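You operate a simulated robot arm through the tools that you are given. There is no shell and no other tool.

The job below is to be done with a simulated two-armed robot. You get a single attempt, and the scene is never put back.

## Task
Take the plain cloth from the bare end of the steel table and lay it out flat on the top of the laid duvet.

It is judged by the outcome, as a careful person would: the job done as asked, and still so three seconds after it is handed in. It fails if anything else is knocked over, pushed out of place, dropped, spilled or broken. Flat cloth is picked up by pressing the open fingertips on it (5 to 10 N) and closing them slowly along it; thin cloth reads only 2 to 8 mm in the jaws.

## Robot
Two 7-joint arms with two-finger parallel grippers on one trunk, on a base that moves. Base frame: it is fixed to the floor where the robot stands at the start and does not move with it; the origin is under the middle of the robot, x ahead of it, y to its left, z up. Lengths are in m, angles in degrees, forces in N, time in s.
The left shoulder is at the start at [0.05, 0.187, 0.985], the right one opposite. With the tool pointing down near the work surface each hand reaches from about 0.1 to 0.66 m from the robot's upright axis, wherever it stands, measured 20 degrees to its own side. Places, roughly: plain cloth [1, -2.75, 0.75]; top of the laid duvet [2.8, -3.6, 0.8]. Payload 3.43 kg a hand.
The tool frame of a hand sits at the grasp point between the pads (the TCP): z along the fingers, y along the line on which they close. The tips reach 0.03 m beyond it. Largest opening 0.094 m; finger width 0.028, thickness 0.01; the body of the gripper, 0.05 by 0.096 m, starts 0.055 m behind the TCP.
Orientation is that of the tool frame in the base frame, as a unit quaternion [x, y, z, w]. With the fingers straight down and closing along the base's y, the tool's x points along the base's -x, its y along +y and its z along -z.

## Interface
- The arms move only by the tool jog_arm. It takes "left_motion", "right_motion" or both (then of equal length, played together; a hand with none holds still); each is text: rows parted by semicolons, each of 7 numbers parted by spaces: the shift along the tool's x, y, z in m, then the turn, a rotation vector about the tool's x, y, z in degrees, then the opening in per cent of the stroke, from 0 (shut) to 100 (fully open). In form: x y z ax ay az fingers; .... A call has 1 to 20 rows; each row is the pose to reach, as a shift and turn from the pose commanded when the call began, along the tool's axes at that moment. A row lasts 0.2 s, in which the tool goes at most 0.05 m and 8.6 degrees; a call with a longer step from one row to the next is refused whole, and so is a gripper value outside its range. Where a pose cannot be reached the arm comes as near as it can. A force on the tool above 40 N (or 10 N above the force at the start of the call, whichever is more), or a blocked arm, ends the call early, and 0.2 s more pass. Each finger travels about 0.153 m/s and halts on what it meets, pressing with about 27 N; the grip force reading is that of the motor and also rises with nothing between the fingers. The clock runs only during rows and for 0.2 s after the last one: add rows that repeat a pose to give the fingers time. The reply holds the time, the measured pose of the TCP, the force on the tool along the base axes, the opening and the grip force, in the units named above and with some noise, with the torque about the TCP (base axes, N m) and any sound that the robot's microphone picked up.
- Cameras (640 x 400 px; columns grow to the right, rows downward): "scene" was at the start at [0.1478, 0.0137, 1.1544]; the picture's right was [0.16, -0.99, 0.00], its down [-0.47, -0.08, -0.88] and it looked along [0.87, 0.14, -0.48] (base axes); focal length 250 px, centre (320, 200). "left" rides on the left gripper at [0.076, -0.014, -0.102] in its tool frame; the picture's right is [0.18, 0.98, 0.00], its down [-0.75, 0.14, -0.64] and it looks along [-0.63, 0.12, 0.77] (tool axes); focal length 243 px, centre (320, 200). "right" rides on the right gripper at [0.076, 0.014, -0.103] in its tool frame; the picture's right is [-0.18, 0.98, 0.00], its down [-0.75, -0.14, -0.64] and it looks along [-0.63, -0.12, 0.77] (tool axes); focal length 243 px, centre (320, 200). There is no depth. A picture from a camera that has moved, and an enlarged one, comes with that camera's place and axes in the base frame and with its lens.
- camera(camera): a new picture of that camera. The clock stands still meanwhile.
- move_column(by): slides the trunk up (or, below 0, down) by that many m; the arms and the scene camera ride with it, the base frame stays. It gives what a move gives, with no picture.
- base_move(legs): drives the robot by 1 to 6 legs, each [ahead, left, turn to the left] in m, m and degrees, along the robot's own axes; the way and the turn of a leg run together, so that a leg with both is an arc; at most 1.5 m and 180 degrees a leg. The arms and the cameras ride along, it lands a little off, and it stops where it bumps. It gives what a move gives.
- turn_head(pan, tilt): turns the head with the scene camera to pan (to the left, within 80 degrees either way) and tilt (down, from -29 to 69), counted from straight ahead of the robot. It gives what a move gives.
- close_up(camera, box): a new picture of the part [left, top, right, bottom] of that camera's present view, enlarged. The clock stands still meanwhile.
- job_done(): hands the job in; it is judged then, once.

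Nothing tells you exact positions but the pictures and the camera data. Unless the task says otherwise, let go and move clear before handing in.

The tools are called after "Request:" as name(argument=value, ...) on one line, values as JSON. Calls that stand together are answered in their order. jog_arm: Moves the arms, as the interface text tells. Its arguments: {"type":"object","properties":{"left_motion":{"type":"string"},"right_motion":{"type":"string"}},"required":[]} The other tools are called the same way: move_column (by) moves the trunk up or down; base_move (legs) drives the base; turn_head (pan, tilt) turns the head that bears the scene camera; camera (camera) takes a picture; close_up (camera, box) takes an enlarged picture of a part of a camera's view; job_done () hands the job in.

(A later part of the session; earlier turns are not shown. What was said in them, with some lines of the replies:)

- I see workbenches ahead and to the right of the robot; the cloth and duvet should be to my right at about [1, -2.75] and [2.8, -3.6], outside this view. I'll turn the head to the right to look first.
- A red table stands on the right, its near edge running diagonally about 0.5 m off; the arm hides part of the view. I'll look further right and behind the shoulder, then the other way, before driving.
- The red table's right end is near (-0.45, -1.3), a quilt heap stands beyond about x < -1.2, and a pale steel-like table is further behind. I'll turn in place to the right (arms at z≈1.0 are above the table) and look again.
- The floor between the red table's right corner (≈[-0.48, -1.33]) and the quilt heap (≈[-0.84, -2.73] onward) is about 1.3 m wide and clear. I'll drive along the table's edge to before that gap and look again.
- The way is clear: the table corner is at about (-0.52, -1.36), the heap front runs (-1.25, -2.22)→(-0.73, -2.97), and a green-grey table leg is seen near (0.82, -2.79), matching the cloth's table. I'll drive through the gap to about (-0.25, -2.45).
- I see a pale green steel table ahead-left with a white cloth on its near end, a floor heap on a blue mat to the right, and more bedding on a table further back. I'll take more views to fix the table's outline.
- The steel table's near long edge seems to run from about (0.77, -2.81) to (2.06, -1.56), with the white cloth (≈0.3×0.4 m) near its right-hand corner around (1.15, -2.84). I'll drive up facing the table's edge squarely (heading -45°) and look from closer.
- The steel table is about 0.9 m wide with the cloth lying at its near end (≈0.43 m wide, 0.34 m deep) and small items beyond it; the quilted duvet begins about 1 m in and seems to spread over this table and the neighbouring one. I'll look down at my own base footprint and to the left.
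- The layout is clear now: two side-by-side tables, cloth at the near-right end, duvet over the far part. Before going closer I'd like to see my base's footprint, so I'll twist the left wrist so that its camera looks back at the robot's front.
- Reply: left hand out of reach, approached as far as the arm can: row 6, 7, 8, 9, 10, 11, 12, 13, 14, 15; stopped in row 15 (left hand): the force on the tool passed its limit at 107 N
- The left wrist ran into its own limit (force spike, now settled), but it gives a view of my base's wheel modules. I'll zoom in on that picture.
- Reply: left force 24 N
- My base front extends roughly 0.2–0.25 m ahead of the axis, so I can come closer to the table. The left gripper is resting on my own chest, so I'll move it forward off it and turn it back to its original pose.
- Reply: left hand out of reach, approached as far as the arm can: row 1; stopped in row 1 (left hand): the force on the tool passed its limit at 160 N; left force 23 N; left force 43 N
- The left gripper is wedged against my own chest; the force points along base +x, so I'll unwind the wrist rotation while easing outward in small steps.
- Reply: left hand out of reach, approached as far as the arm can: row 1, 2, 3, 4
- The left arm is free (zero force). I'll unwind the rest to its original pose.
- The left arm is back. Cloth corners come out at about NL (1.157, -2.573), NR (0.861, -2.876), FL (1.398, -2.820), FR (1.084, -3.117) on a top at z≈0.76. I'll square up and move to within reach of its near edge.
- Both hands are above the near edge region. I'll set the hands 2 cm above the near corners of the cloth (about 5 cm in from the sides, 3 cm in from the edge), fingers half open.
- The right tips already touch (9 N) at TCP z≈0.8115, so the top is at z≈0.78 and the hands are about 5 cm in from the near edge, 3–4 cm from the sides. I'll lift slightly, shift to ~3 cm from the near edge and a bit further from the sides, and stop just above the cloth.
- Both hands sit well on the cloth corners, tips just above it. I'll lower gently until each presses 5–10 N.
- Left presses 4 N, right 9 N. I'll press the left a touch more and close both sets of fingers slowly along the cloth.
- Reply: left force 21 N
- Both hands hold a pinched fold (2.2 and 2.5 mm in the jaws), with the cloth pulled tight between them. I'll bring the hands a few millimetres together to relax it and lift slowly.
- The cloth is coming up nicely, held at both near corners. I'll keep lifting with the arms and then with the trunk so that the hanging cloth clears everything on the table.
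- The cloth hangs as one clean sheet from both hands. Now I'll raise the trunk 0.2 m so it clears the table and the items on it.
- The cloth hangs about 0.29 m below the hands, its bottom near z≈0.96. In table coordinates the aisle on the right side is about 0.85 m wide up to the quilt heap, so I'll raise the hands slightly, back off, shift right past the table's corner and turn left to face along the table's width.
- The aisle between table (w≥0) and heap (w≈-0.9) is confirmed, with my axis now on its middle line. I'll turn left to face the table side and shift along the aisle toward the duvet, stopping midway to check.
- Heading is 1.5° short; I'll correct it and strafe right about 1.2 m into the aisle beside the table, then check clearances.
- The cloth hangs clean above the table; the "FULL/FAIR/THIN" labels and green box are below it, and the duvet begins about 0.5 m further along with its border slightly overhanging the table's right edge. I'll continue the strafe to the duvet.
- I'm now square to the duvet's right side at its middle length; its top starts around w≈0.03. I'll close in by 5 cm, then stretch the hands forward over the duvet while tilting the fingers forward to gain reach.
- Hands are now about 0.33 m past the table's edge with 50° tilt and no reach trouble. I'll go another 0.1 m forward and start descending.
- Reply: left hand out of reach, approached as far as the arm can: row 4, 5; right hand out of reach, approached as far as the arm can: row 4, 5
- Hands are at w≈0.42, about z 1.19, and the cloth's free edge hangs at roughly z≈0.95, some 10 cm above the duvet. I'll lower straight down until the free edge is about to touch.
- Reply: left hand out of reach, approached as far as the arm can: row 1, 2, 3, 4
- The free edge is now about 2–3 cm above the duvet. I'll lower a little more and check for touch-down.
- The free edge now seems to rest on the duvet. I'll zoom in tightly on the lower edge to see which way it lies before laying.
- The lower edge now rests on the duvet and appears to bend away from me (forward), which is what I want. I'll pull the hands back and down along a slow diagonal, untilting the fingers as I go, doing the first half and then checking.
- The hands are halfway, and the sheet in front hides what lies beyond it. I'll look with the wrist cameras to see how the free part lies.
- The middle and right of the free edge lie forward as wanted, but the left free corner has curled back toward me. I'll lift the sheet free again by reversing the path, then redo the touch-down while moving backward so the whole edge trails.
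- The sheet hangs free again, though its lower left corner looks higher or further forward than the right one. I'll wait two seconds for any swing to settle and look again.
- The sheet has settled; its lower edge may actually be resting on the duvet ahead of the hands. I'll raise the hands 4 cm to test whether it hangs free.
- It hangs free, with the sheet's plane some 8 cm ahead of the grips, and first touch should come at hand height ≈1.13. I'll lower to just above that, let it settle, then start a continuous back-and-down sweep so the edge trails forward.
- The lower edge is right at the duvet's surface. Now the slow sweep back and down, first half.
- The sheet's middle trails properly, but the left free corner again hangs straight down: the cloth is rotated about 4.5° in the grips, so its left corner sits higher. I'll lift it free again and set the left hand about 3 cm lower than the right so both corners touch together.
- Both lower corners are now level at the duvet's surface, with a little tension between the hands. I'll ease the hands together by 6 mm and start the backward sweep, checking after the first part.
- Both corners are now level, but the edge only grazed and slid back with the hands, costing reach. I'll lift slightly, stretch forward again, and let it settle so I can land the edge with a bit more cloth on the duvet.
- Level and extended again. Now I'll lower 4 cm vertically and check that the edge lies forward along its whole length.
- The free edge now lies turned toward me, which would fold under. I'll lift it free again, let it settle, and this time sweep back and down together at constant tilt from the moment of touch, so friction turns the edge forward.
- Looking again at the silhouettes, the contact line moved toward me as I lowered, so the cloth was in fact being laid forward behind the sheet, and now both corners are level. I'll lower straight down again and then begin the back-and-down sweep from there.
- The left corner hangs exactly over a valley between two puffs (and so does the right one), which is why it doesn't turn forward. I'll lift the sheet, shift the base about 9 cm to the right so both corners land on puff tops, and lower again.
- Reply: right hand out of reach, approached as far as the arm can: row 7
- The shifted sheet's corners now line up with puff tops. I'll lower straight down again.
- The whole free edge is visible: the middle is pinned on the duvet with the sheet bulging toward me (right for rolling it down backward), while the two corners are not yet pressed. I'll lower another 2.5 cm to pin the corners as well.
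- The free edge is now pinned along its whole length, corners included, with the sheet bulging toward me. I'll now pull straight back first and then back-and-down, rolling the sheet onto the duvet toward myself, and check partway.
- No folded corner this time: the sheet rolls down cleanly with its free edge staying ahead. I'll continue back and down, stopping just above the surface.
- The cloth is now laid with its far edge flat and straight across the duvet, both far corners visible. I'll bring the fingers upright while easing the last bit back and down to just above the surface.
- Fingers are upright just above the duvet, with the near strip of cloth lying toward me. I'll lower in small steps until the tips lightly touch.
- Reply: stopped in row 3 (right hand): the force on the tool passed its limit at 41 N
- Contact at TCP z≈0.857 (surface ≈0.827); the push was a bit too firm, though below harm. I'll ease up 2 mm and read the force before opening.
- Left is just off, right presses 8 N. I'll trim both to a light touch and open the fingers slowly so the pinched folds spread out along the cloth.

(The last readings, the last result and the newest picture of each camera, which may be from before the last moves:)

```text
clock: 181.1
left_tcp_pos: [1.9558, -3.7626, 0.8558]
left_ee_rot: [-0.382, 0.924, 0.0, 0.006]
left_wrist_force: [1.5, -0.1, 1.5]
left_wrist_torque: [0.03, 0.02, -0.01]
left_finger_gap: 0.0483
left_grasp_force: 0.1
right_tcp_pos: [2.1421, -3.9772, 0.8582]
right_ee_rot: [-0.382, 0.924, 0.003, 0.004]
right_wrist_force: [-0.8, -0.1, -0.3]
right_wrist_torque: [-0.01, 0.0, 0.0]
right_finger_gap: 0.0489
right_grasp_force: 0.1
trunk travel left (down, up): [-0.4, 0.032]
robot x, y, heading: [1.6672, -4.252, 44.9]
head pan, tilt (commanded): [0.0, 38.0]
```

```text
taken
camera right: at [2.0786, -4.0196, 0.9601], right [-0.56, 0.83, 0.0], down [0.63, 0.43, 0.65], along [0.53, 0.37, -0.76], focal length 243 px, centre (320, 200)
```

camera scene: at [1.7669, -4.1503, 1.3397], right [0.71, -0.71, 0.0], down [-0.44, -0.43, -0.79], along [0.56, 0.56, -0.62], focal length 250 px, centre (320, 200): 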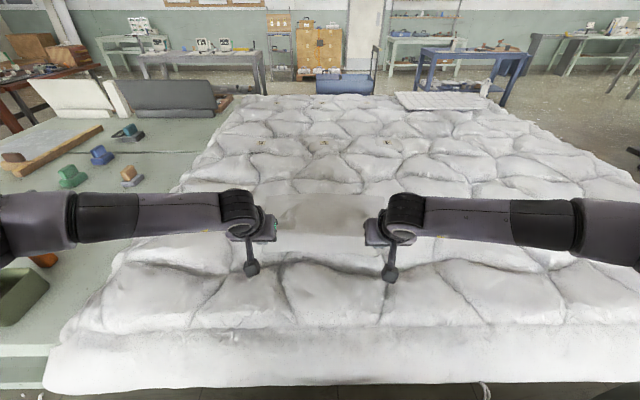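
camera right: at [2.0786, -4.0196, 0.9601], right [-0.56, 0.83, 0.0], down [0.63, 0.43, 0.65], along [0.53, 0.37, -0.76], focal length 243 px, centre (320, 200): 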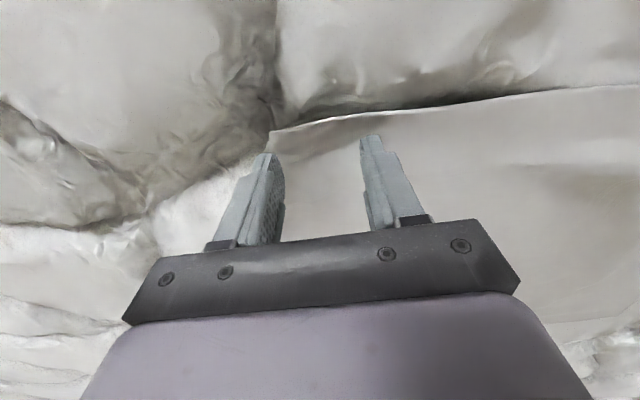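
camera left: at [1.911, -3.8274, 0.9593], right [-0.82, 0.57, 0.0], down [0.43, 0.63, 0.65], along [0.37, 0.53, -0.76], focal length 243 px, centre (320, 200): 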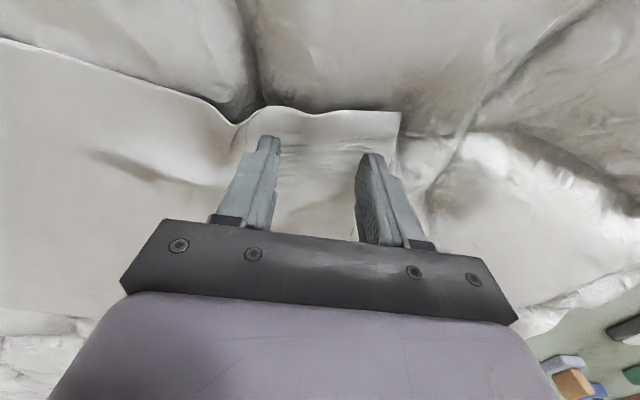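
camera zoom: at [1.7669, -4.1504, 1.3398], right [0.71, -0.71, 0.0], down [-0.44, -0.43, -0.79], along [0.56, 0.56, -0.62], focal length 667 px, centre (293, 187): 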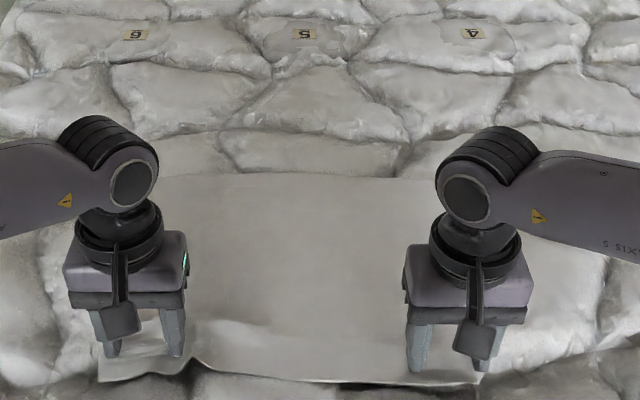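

Both folds opened out and the corners lie down well. I'll raise the hands straight up and clear, then inspect.

Request:
jog_arm(left_motion="0 0 -0.004 0 0 0 52; 0 0 -0.01 0 0 0 52; 0 0 -0.02 0 0 0 52; 0 0 -0.035 0 0 0 52; 0 0 -0.055 0 0 0 52; 0 0 -0.08 0 0 0 52; 0 0 -0.11 0 0 0 52; 0 0 -0.14 0 0 0 52; 0.03 0.03 -0.17 0 0 0 52; 0.06 0.06 -0.2 0 0 0 52; 0.1 0.09 -0.22 0 0 0 52; 0.14 0.12 -0.23 0 0 0 52", right_motion="0 0 -0.004 0 0 0 52; 0 0 -0.01 0 0 0 52; 0 0 -0.02 0 0 0 52; 0 0 -0.035 0 0 0 52; 0 0 -0.055 0 0 0 52; 0 0 -0.08 0 0 0 52; 0 0 -0.11 0 0 0 52; 0 0 -0.14 0 0 0 52; 0.03 -0.03 -0.17 0 0 0 52; 0.06 -0.06 -0.2 0 0 0 52; 0.1 -0.09 -0.22 0 0 0 52; 0.14 -0.12 -0.23 0 0 0 52")

Request:
camera(camera="scene")

Request:
close_up(camera="scene", box=[220, 150, 440, 300])

```text
refused: row 9 steps farther than a row can; nothing moved
```

```text
taken
camera scene: at [1.7669, -4.1504, 1.3398], right [0.71, -0.71, 0.0], down [-0.44, -0.43, -0.79], along [0.56, 0.56, -0.62], focal length 250 px, centre (320, 200)
```

scene: 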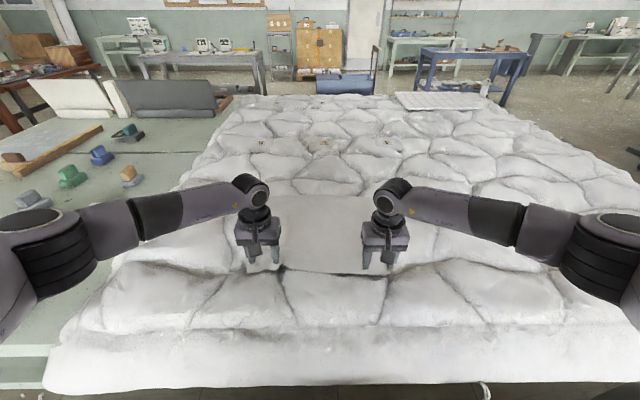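

```text
2.67 times, centred on (330, 225) of scene
camera zoom: at [1.7669, -4.1504, 1.3398], right [0.71, -0.71, 0.0], down [-0.44, -0.43, -0.79], along [0.56, 0.56, -0.62], focal length 667 px, centre (293, 133)
```

zoom: 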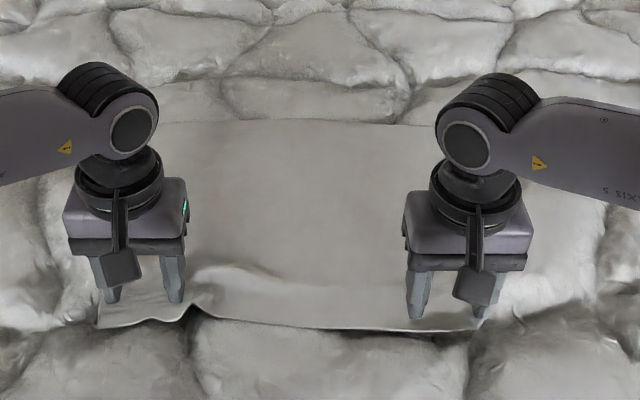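

The combined move was refused for too long a step, so nothing moved. I'll raise the hands straight up in smaller steps.

Request:
jog_arm(left_motion="0 0 -0.004 0 0 0 52; 0 0 -0.01 0 0 0 52; 0 0 -0.02 0 0 0 52; 0 0 -0.035 0 0 0 52; 0 0 -0.055 0 0 0 52; 0 0 -0.08 0 0 0 52; 0 0 -0.11 0 0 0 52; 0 0 -0.14 0 0 0 52; 0.02 0.02 -0.16 0 0 0 52; 0.04 0.04 -0.18 0 0 0 52; 0.065 0.06 -0.2 0 0 0 52; 0.09 0.08 -0.22 0 0 0 52; 0.115 0.1 -0.23 0 0 0 52; 0.14 0.12 -0.24 0 0 0 52", right_motion="0 0 -0.004 0 0 0 52; 0 0 -0.01 0 0 0 52; 0 0 -0.02 0 0 0 52; 0 0 -0.035 0 0 0 52; 0 0 -0.055 0 0 0 52; 0 0 -0.08 0 0 0 52; 0 0 -0.11 0 0 0 52; 0 0 -0.14 0 0 0 52; 0.02 -0.02 -0.16 0 0 0 52; 0.04 -0.04 -0.18 0 0 0 52; 0.065 -0.06 -0.2 0 0 0 52; 0.09 -0.08 -0.22 0 0 0 52; 0.115 -0.1 -0.23 0 0 0 52; 0.14 -0.12 -0.24 0 0 0 52")

Request:
camera(camera="scene")

Request:
close_up(camera="scene", box=[220, 150, 440, 300])

```text
clock: 184.1
left_tcp_pos: [1.7674, -3.7787, 1.0961]
left_ee_rot: [-0.382, 0.924, 0.001, 0.006]
left_wrist_force: [0.6, 0.4, -0.8]
left_wrist_torque: [0.0, 0.02, 0.02]
left_finger_gap: 0.0488
left_grasp_force: 0.0
right_tcp_pos: [2.1261, -4.1643, 1.0966]
right_ee_rot: [-0.382, 0.924, 0.003, 0.004]
right_wrist_force: [0.6, 0.2, 0.4]
right_wrist_torque: [-0.01, -0.01, 0.02]
right_finger_gap: 0.0488
right_grasp_force: 0.1
trunk travel left (down, up): [-0.4, 0.032]
robot x, y, heading: [1.6618, -4.2524, 44.9]
head pan, tilt (commanded): [0.0, 38.0]
```

```text
taken
camera scene: at [1.7662, -4.151, 1.3399], right [0.71, -0.71, 0.0], down [-0.44, -0.43, -0.79], along [0.56, 0.56, -0.61], focal length 250 px, centre (320, 200)
```

scene: 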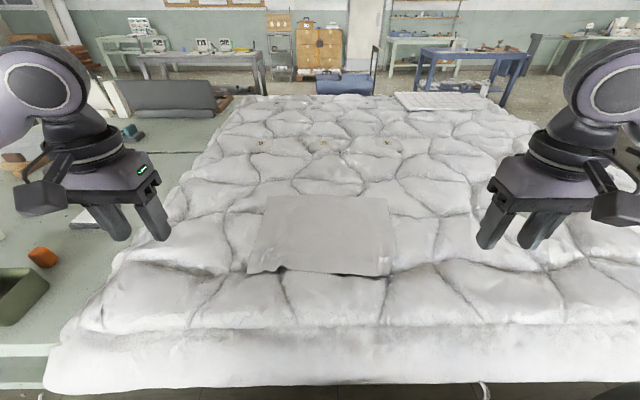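

```text
2.67 times, centred on (330, 225) of scene
camera zoom: at [1.7662, -4.151, 1.3399], right [0.71, -0.71, 0.0], down [-0.44, -0.43, -0.79], along [0.56, 0.56, -0.61], focal length 667 px, centre (293, 133)
```

zoom: 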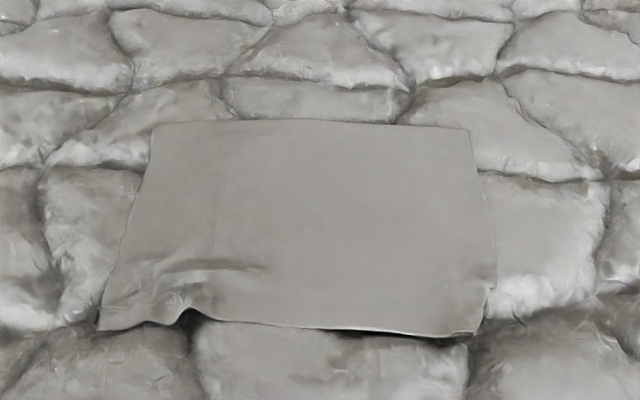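

The cloth now lies spread on the duvet, square and right side out, with one small wrinkle near its left near corner. I'll look closely at the near corners to decide on smoothing.

Request:
close_up(camera="scene", box=[240, 220, 320, 280])

Request:
close_up(camera="scene", box=[330, 220, 410, 280])

Request:
camera(camera="left")

Request:
camera(camera="right")

```text
6.67 times, centred on (280, 250) of scene
camera zoom: at [1.7662, -4.151, 1.3399], right [0.71, -0.71, 0.0], down [-0.44, -0.43, -0.79], along [0.56, 0.56, -0.61], focal length 1666 px, centre (587, -133)
```

zoom: 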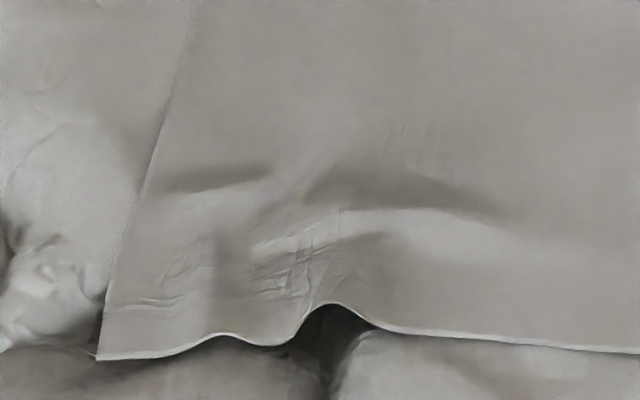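

```text
6.67 times, centred on (370, 250) of scene
camera zoom: at [1.7662, -4.151, 1.3399], right [0.71, -0.71, 0.0], down [-0.44, -0.43, -0.79], along [0.56, 0.56, -0.61], focal length 1666 px, centre (-13, -133)
```

zoom: 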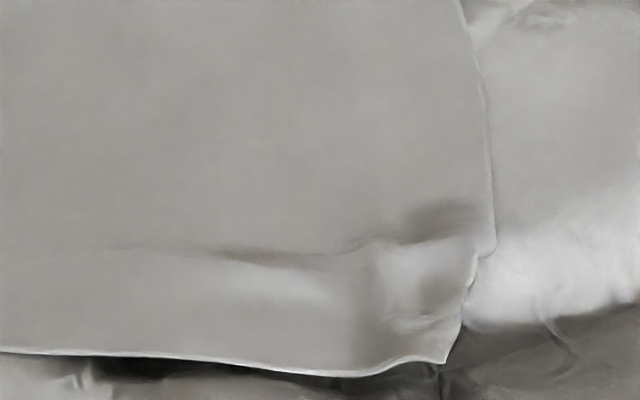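

```text
taken
camera left: at [1.7217, -3.8429, 1.1976], right [-0.82, 0.57, 0.0], down [0.43, 0.63, 0.65], along [0.37, 0.54, -0.76], focal length 243 px, centre (320, 200)
```

left: 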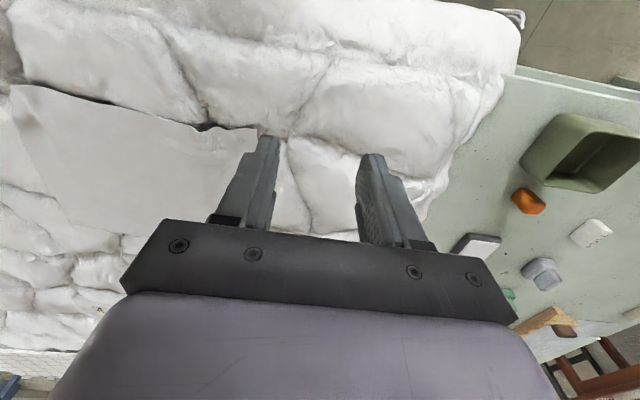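

```text
taken
camera right: at [2.0632, -4.2077, 1.1982], right [-0.56, 0.83, 0.0], down [0.63, 0.43, 0.65], along [0.54, 0.37, -0.76], focal length 243 px, centre (320, 200)
```

right: 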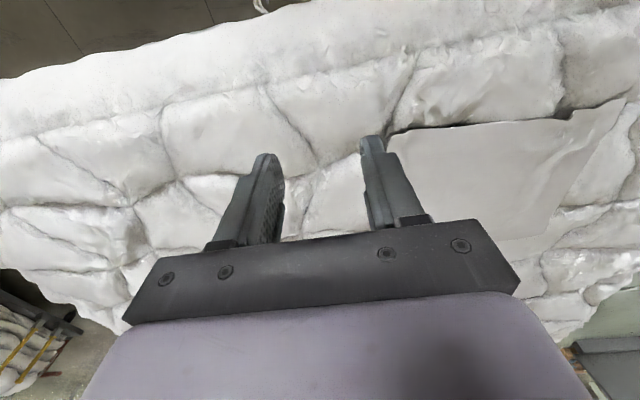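

The right near corner is drawn in by about 4–5 cm with a small tuck, and the left has a minor wave; the rest lies flat. I'll smooth the right corner outward with closed fingertips: first hover over it.

Request:
jog_arm(right_motion="-0.0207 0.0155 0.0317 0 0 0 35; -0.0414 0.031 0.0633 0 0 0 15; -0.0621 0.0465 0.095 0 0 0 0; -0.0828 0.0621 0.1266 0 0 0 0; -0.1035 0.0776 0.1583 0 0 0 0; -0.1242 0.0931 0.19 0 0 0 0; -0.1449 0.1086 0.2216 0 0 0 0; -0.1449 0.1086 0.2216 0 0 0 0")

Request:
camera(camera="right")

Request:
close_up(camera="scene", box=[320, 190, 440, 280])

```text
clock: 185.9
left_tcp_pos: [1.7672, -3.7786, 1.0943]
left_ee_rot: [-0.382, 0.924, 0.002, 0.005]
left_wrist_force: [0.5, -0.6, 0.4]
left_wrist_torque: [0.0, -0.03, 0.01]
left_finger_gap: 0.0489
left_grasp_force: 0.0
right_tcp_pos: [2.1534, -3.983, 0.8782]
right_ee_rot: [-0.382, 0.924, 0.003, 0.005]
right_wrist_force: [-1.2, -0.1, 0.1]
right_wrist_torque: [0.01, 0.03, -0.03]
right_finger_gap: 0.0
right_grasp_force: 27.1
trunk travel left (down, up): [-0.4, 0.032]
robot x, y, heading: [1.6661, -4.2529, 44.6]
head pan, tilt (commanded): [0.0, 38.0]
```

```text
taken
camera right: at [2.0904, -4.0258, 0.9798], right [-0.56, 0.83, 0.0], down [0.63, 0.43, 0.65], along [0.53, 0.37, -0.76], focal length 243 px, centre (320, 200)
```

right: 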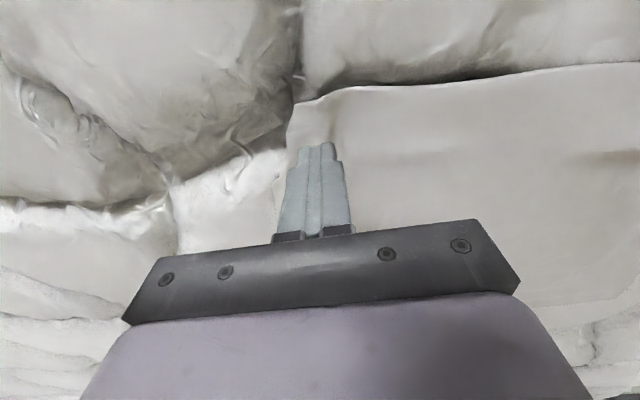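

```text
4.44 times, centred on (380, 235) of scene
camera zoom: at [1.767, -4.1505, 1.3398], right [0.71, -0.71, 0.0], down [-0.44, -0.43, -0.79], along [0.56, 0.56, -0.62], focal length 1111 px, centre (53, 44)
```

zoom: 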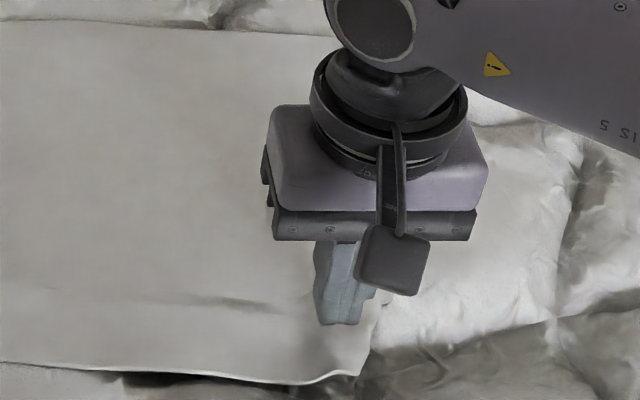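

The closed fingertips hover just inside the right near corner. I'll press lightly.

Request:
jog_arm(right_motion="0 0 0.006 0 0 0 0; 0 0 0.012 0 0 0 0; 0 0 0.018 0 0 0 0; 0 0 0.018 0 0 0 0")

```text
clock: 186.9
left_tcp_pos: [1.7675, -3.7781, 1.0954]
left_ee_rot: [-0.383, 0.924, 0.001, 0.005]
left_wrist_force: [-0.6, -0.7, -0.1]
left_wrist_torque: [-0.01, -0.03, 0.02]
left_finger_gap: 0.049
left_grasp_force: 0.1
right_tcp_pos: [2.1534, -3.9815, 0.8586]
right_ee_rot: [-0.382, 0.924, 0.002, 0.003]
right_wrist_force: [0.2, 0.6, 0.1]
right_wrist_torque: [-0.04, 0.03, 0.0]
right_finger_gap: 0.0001
right_grasp_force: 26.4
trunk travel left (down, up): [-0.4, 0.032]
robot x, y, heading: [1.6661, -4.2555, 44.9]
head pan, tilt (commanded): [0.0, 38.0]
```

Request:
jog_arm(right_motion="0 0 0.0015 0 0 0 0; 0 0 0.003 0 0 0 0; 0 0 0.003 0 0 0 0")

```text
clock: 187.7
left_tcp_pos: [1.7678, -3.778, 1.0949]
left_ee_rot: [-0.382, 0.924, 0.001, 0.005]
left_wrist_force: [-0.3, 1.1, -0.2]
left_wrist_torque: [0.01, 0.01, 0.03]
left_finger_gap: 0.0489
left_grasp_force: 0.1
right_tcp_pos: [2.1541, -3.9802, 0.8582]
right_ee_rot: [-0.382, 0.924, 0.003, 0.004]
right_wrist_force: [-0.5, -1.0, 2.4]
right_wrist_torque: [-0.03, 0.01, -0.02]
right_finger_gap: 0.0
right_grasp_force: 26.7
trunk travel left (down, up): [-0.4, 0.032]
robot x, y, heading: [1.6665, -4.2519, 44.7]
head pan, tilt (commanded): [0.0, 38.0]
```

Request:
jog_arm(right_motion="0 0 0.001 0 0 0 0; 0 -0.003 0.001 0 0 0 0; 0 -0.006 0.001 0 0 0 0; 0.001 -0.009 0.001 0 0 0 0; 0.001 -0.012 0.001 0 0 0 0; 0.002 -0.015 0.001 0 0 0 0")

Request:
camera(camera="right")

```text
clock: 189.1
left_tcp_pos: [1.768, -3.7782, 1.0943]
left_ee_rot: [-0.382, 0.924, 0.002, 0.006]
left_wrist_force: [-0.6, -0.1, 0.4]
left_wrist_torque: [0.03, 0.01, 0.0]
left_finger_gap: 0.049
left_grasp_force: 0.1
right_tcp_pos: [2.1602, -3.9923, 0.8571]
right_ee_rot: [-0.382, 0.924, 0.004, 0.005]
right_wrist_force: [-2.0, 6.9, 14.2]
right_wrist_torque: [0.02, 0.05, -0.06]
right_finger_gap: 0.0001
right_grasp_force: 26.7
trunk travel left (down, up): [-0.4, 0.032]
robot x, y, heading: [1.6629, -4.2504, 45.0]
head pan, tilt (commanded): [0.0, 38.0]
```

```text
taken
camera right: at [2.0975, -4.036, 0.9585], right [-0.56, 0.83, 0.01], down [0.63, 0.42, 0.65], along [0.54, 0.37, -0.76], focal length 243 px, centre (320, 200)
```

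right: 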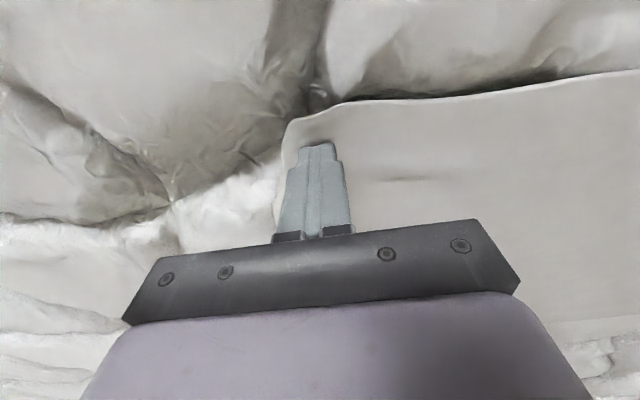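

The corner follows the finger. I'll ease the pressure a little and drag it on outward another 3 cm.

Request:
jog_arm(right_motion="0 -0.003 -0.0008 0 0 0 0; 0 -0.006 -0.0008 0 0 0 0; 0.001 -0.009 -0.0008 0 0 0 0; 0.001 -0.012 -0.0008 0 0 0 0; 0.001 -0.015 -0.0008 0 0 0 0; 0.002 -0.018 -0.0008 0 0 0 0")

Request:
camera(camera="right")

Request:
close_up(camera="scene", box=[220, 160, 440, 300])

```text
clock: 190.5
left_tcp_pos: [1.7664, -3.7785, 1.0951]
left_ee_rot: [-0.382, 0.924, 0.001, 0.005]
left_wrist_force: [0.2, 0.6, -0.1]
left_wrist_torque: [0.0, -0.03, -0.01]
left_finger_gap: 0.0488
left_grasp_force: 0.1
right_tcp_pos: [2.1724, -4.0063, 0.857]
right_ee_rot: [-0.381, 0.924, 0.002, 0.005]
right_wrist_force: [-2.8, 5.1, 12.2]
right_wrist_torque: [-0.03, 0.1, -0.04]
right_finger_gap: 0.0
right_grasp_force: 26.8
trunk travel left (down, up): [-0.4, 0.032]
robot x, y, heading: [1.6616, -4.2522, 44.9]
head pan, tilt (commanded): [0.0, 38.0]
```

```text
taken
camera right: at [2.1091, -4.0505, 0.9587], right [-0.56, 0.83, 0.0], down [0.63, 0.43, 0.65], along [0.54, 0.37, -0.76], focal length 243 px, centre (320, 200)
```

right: 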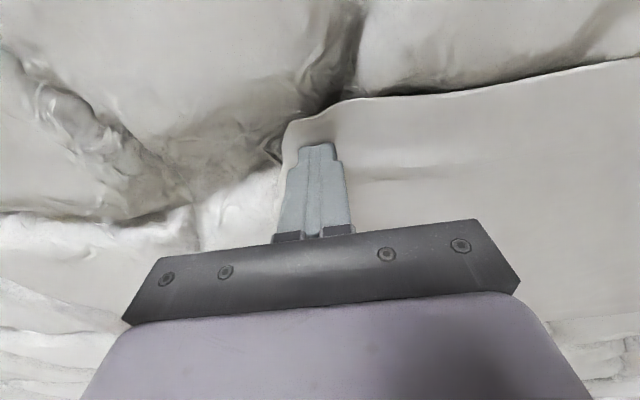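

```text
2.86 times, centred on (330, 230) of scene
camera zoom: at [1.7656, -4.1504, 1.3399], right [0.71, -0.71, 0.0], down [-0.43, -0.43, -0.79], along [0.56, 0.56, -0.61], focal length 714 px, centre (291, 114)
```

zoom: 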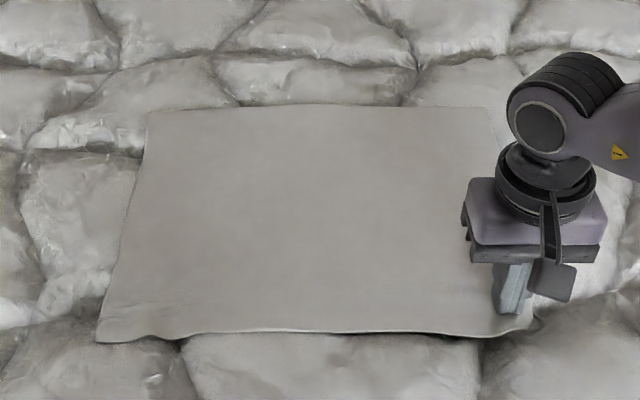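

That pulled the whole near edge straight and took out the left wave as well. I'll lift the finger straight up and move clear to inspect.

Request:
jog_arm(right_motion="0 0 -0.003 0 0 0 0; 0 0 -0.008 0 0 0 0; 0 0 -0.02 0 0 0 0; 0 0 -0.045 0 0 0 0; 0 0 -0.08 0 0 0 0; 0 0 -0.12 0 0 0 0; 0 0 -0.16 0 0 0 0; 0.03 -0.02 -0.19 0 0 0 0; 0.06 -0.05 -0.21 0 0 0 0; 0.09 -0.08 -0.23 0 0 0 0; 0.12 -0.1 -0.24 0 0 0 0")

Request:
camera(camera="scene")

Request:
close_up(camera="scene", box=[220, 160, 440, 300])

```text
clock: 192.9
left_tcp_pos: [1.7676, -3.7796, 1.0954]
left_ee_rot: [-0.382, 0.924, 0.001, 0.006]
left_wrist_force: [0.3, -0.8, 0.0]
left_wrist_torque: [0.03, 0.0, 0.03]
left_finger_gap: 0.0491
left_grasp_force: 0.1
right_tcp_pos: [2.1559, -4.1658, 1.0966]
right_ee_rot: [-0.382, 0.924, 0.002, 0.005]
right_wrist_force: [0.3, 0.2, 0.0]
right_wrist_torque: [-0.01, -0.01, 0.01]
right_finger_gap: 0.0001
right_grasp_force: 27.0
trunk travel left (down, up): [-0.4, 0.032]
robot x, y, heading: [1.6625, -4.2514, 44.6]
head pan, tilt (commanded): [0.0, 38.0]
```

```text
taken
camera scene: at [1.7668, -4.1508, 1.3398], right [0.71, -0.71, 0.0], down [-0.44, -0.43, -0.79], along [0.56, 0.56, -0.62], focal length 250 px, centre (320, 200)
```

scene: 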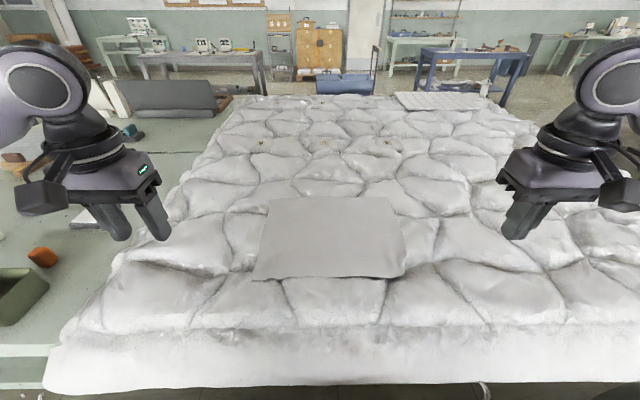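

```text
2.86 times, centred on (330, 230) of scene
camera zoom: at [1.7668, -4.1508, 1.3398], right [0.71, -0.71, 0.0], down [-0.44, -0.43, -0.79], along [0.56, 0.56, -0.62], focal length 714 px, centre (291, 114)
```

zoom: 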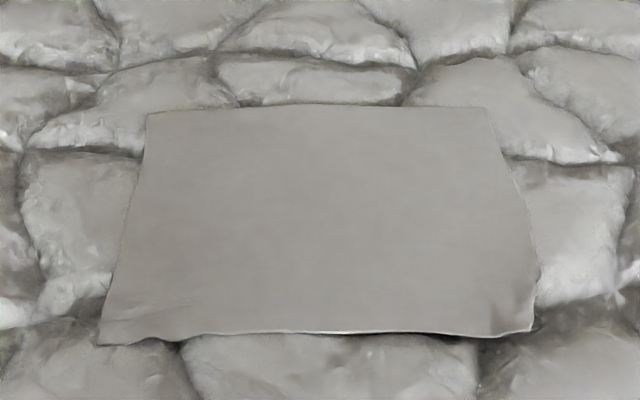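

The cloth now lies flat and fully on the duvet's top. I'll check that the things on the table and around me are undisturbed before handing in.

Request:
turn_head(pan=45, tilt=30)

Request:
camera(camera="scene")

Request:
turn_head(pan=-75, tilt=40)

Request:
camera(camera="scene")

Request:
turn_head(pan=0, tilt=45)

Request:
close_up(camera="scene", box=[220, 120, 440, 280])

```text
clock: 194.0
left_tcp_pos: [1.7676, -3.778, 1.0962]
left_ee_rot: [-0.382, 0.924, 0.002, 0.005]
left_wrist_force: [0.1, -0.9, 0.0]
left_wrist_torque: [0.01, -0.01, 0.01]
left_finger_gap: 0.0491
left_grasp_force: 0.1
right_tcp_pos: [2.1543, -4.1655, 1.0966]
right_ee_rot: [-0.382, 0.924, 0.002, 0.005]
right_wrist_force: [0.0, 0.8, 0.2]
right_wrist_torque: [0.02, 0.04, -0.03]
right_finger_gap: 0.0
right_grasp_force: 27.3
trunk travel left (down, up): [-0.4, 0.032]
robot x, y, heading: [1.6623, -4.2523, 44.9]
head pan, tilt (commanded): [45.0, 30.0]
```

```text
taken
camera scene: at [1.706, -4.1208, 1.3521], right [1.0, 0.0, 0.0], down [0.0, -0.5, -0.87], along [0.0, 0.87, -0.5], focal length 250 px, centre (320, 200)
```

scene: 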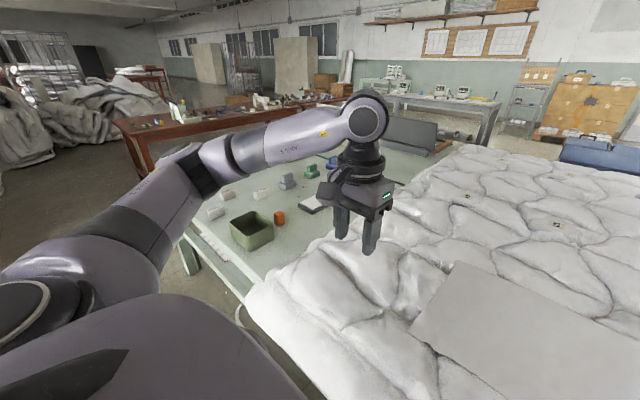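

```text
clock: 196.0
left_tcp_pos: [1.7684, -3.7786, 1.0952]
left_ee_rot: [-0.381, 0.925, 0.002, 0.005]
left_wrist_force: [-0.1, 0.1, -0.6]
left_wrist_torque: [0.02, -0.03, 0.0]
left_finger_gap: 0.0488
left_grasp_force: 0.2
right_tcp_pos: [2.1545, -4.1655, 1.0974]
right_ee_rot: [-0.382, 0.924, 0.002, 0.004]
right_wrist_force: [0.5, 0.9, 0.5]
right_wrist_torque: [-0.01, 0.04, 0.02]
right_finger_gap: 0.0003
right_grasp_force: 27.2
trunk travel left (down, up): [-0.4, 0.032]
robot x, y, heading: [1.6646, -4.2522, 45.1]
head pan, tilt (commanded): [-75.0, 40.0]
```

```text
taken
camera scene: at [1.7794, -4.2538, 1.3368], right [-0.5, -0.87, 0.0], down [-0.56, 0.32, -0.77], along [0.66, -0.38, -0.64], focal length 250 px, centre (320, 200)
```

scene: 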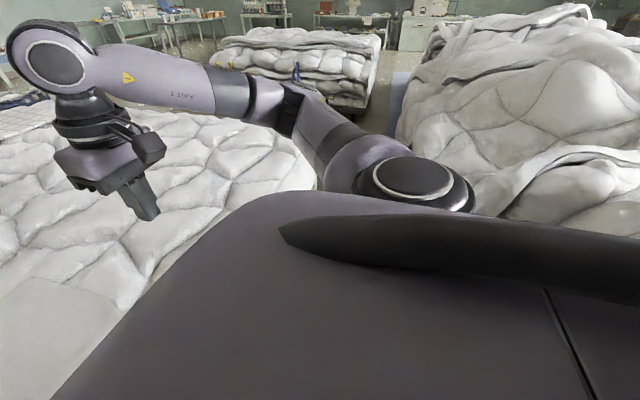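

```text
clock: 197.5
left_tcp_pos: [1.7672, -3.7779, 1.0942]
left_ee_rot: [-0.382, 0.924, 0.001, 0.005]
left_wrist_force: [-0.1, 0.4, 0.5]
left_wrist_torque: [-0.03, 0.02, -0.01]
left_finger_gap: 0.049
left_grasp_force: 0.0
right_tcp_pos: [2.1544, -4.1657, 1.0962]
right_ee_rot: [-0.381, 0.924, 0.003, 0.004]
right_wrist_force: [-0.5, 0.3, 0.1]
right_wrist_torque: [-0.01, -0.01, 0.02]
right_finger_gap: 0.0
right_grasp_force: 27.0
trunk travel left (down, up): [-0.4, 0.032]
robot x, y, heading: [1.6685, -4.2529, 44.8]
head pan, tilt (commanded): [0.0, 45.0]
```

```text
2.50 times, centred on (330, 200) of scene
camera zoom: at [1.7635, -4.1539, 1.3295], right [0.71, -0.71, 0.0], down [-0.5, -0.5, -0.71], along [0.5, 0.5, -0.71], focal length 625 px, centre (295, 200)
```

zoom: 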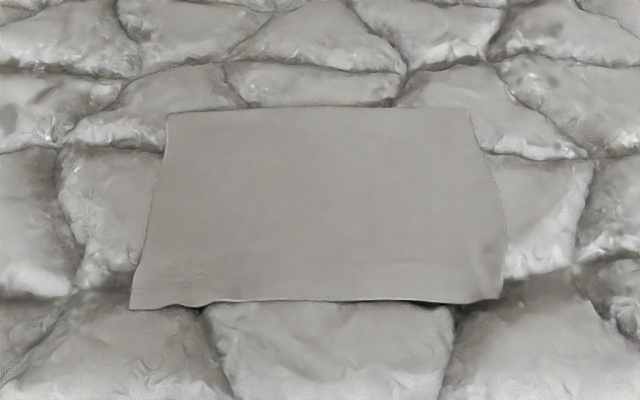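

The cloth lies flat and unfolded on the duvet's top. The table items, the heaps and the duvet look undisturbed, and both hands are empty and well clear, so I'm handing the job in.

Request:
job_done()

```text
The job is handed in.
```

The plain cloth now lies flat and unfolded on top of the laid duvet, and the job is handed in.

- **Position:** It sits toward the duvet's right-hand side, about 15 to 46 cm in from the table's edge. That was as far as I could reach from the aisle, so it is not at the duvet's centre.
- **Flatness:** One near corner was drawn in when I released it. I smoothed it outward with the closed fingertips, and that straightened the near edge. The near edge still measures about 36 cm across against about 40 cm at the far edge, because it dips over the quilted puffs.
- **Surroundings:** In the last pictures the items on the table, the quilt heaps and the duvet looked undisturbed. Both hands were empty and well above the cloth.
- **Self-contact:** Early on, the left gripper pressed against my own chest and the force spiked (107 N, then 160 N) before I freed it. Nothing else was touched.
- **Touchdown on the duvet:** The fingertips also pressed briefly to about 41 N before I eased off.
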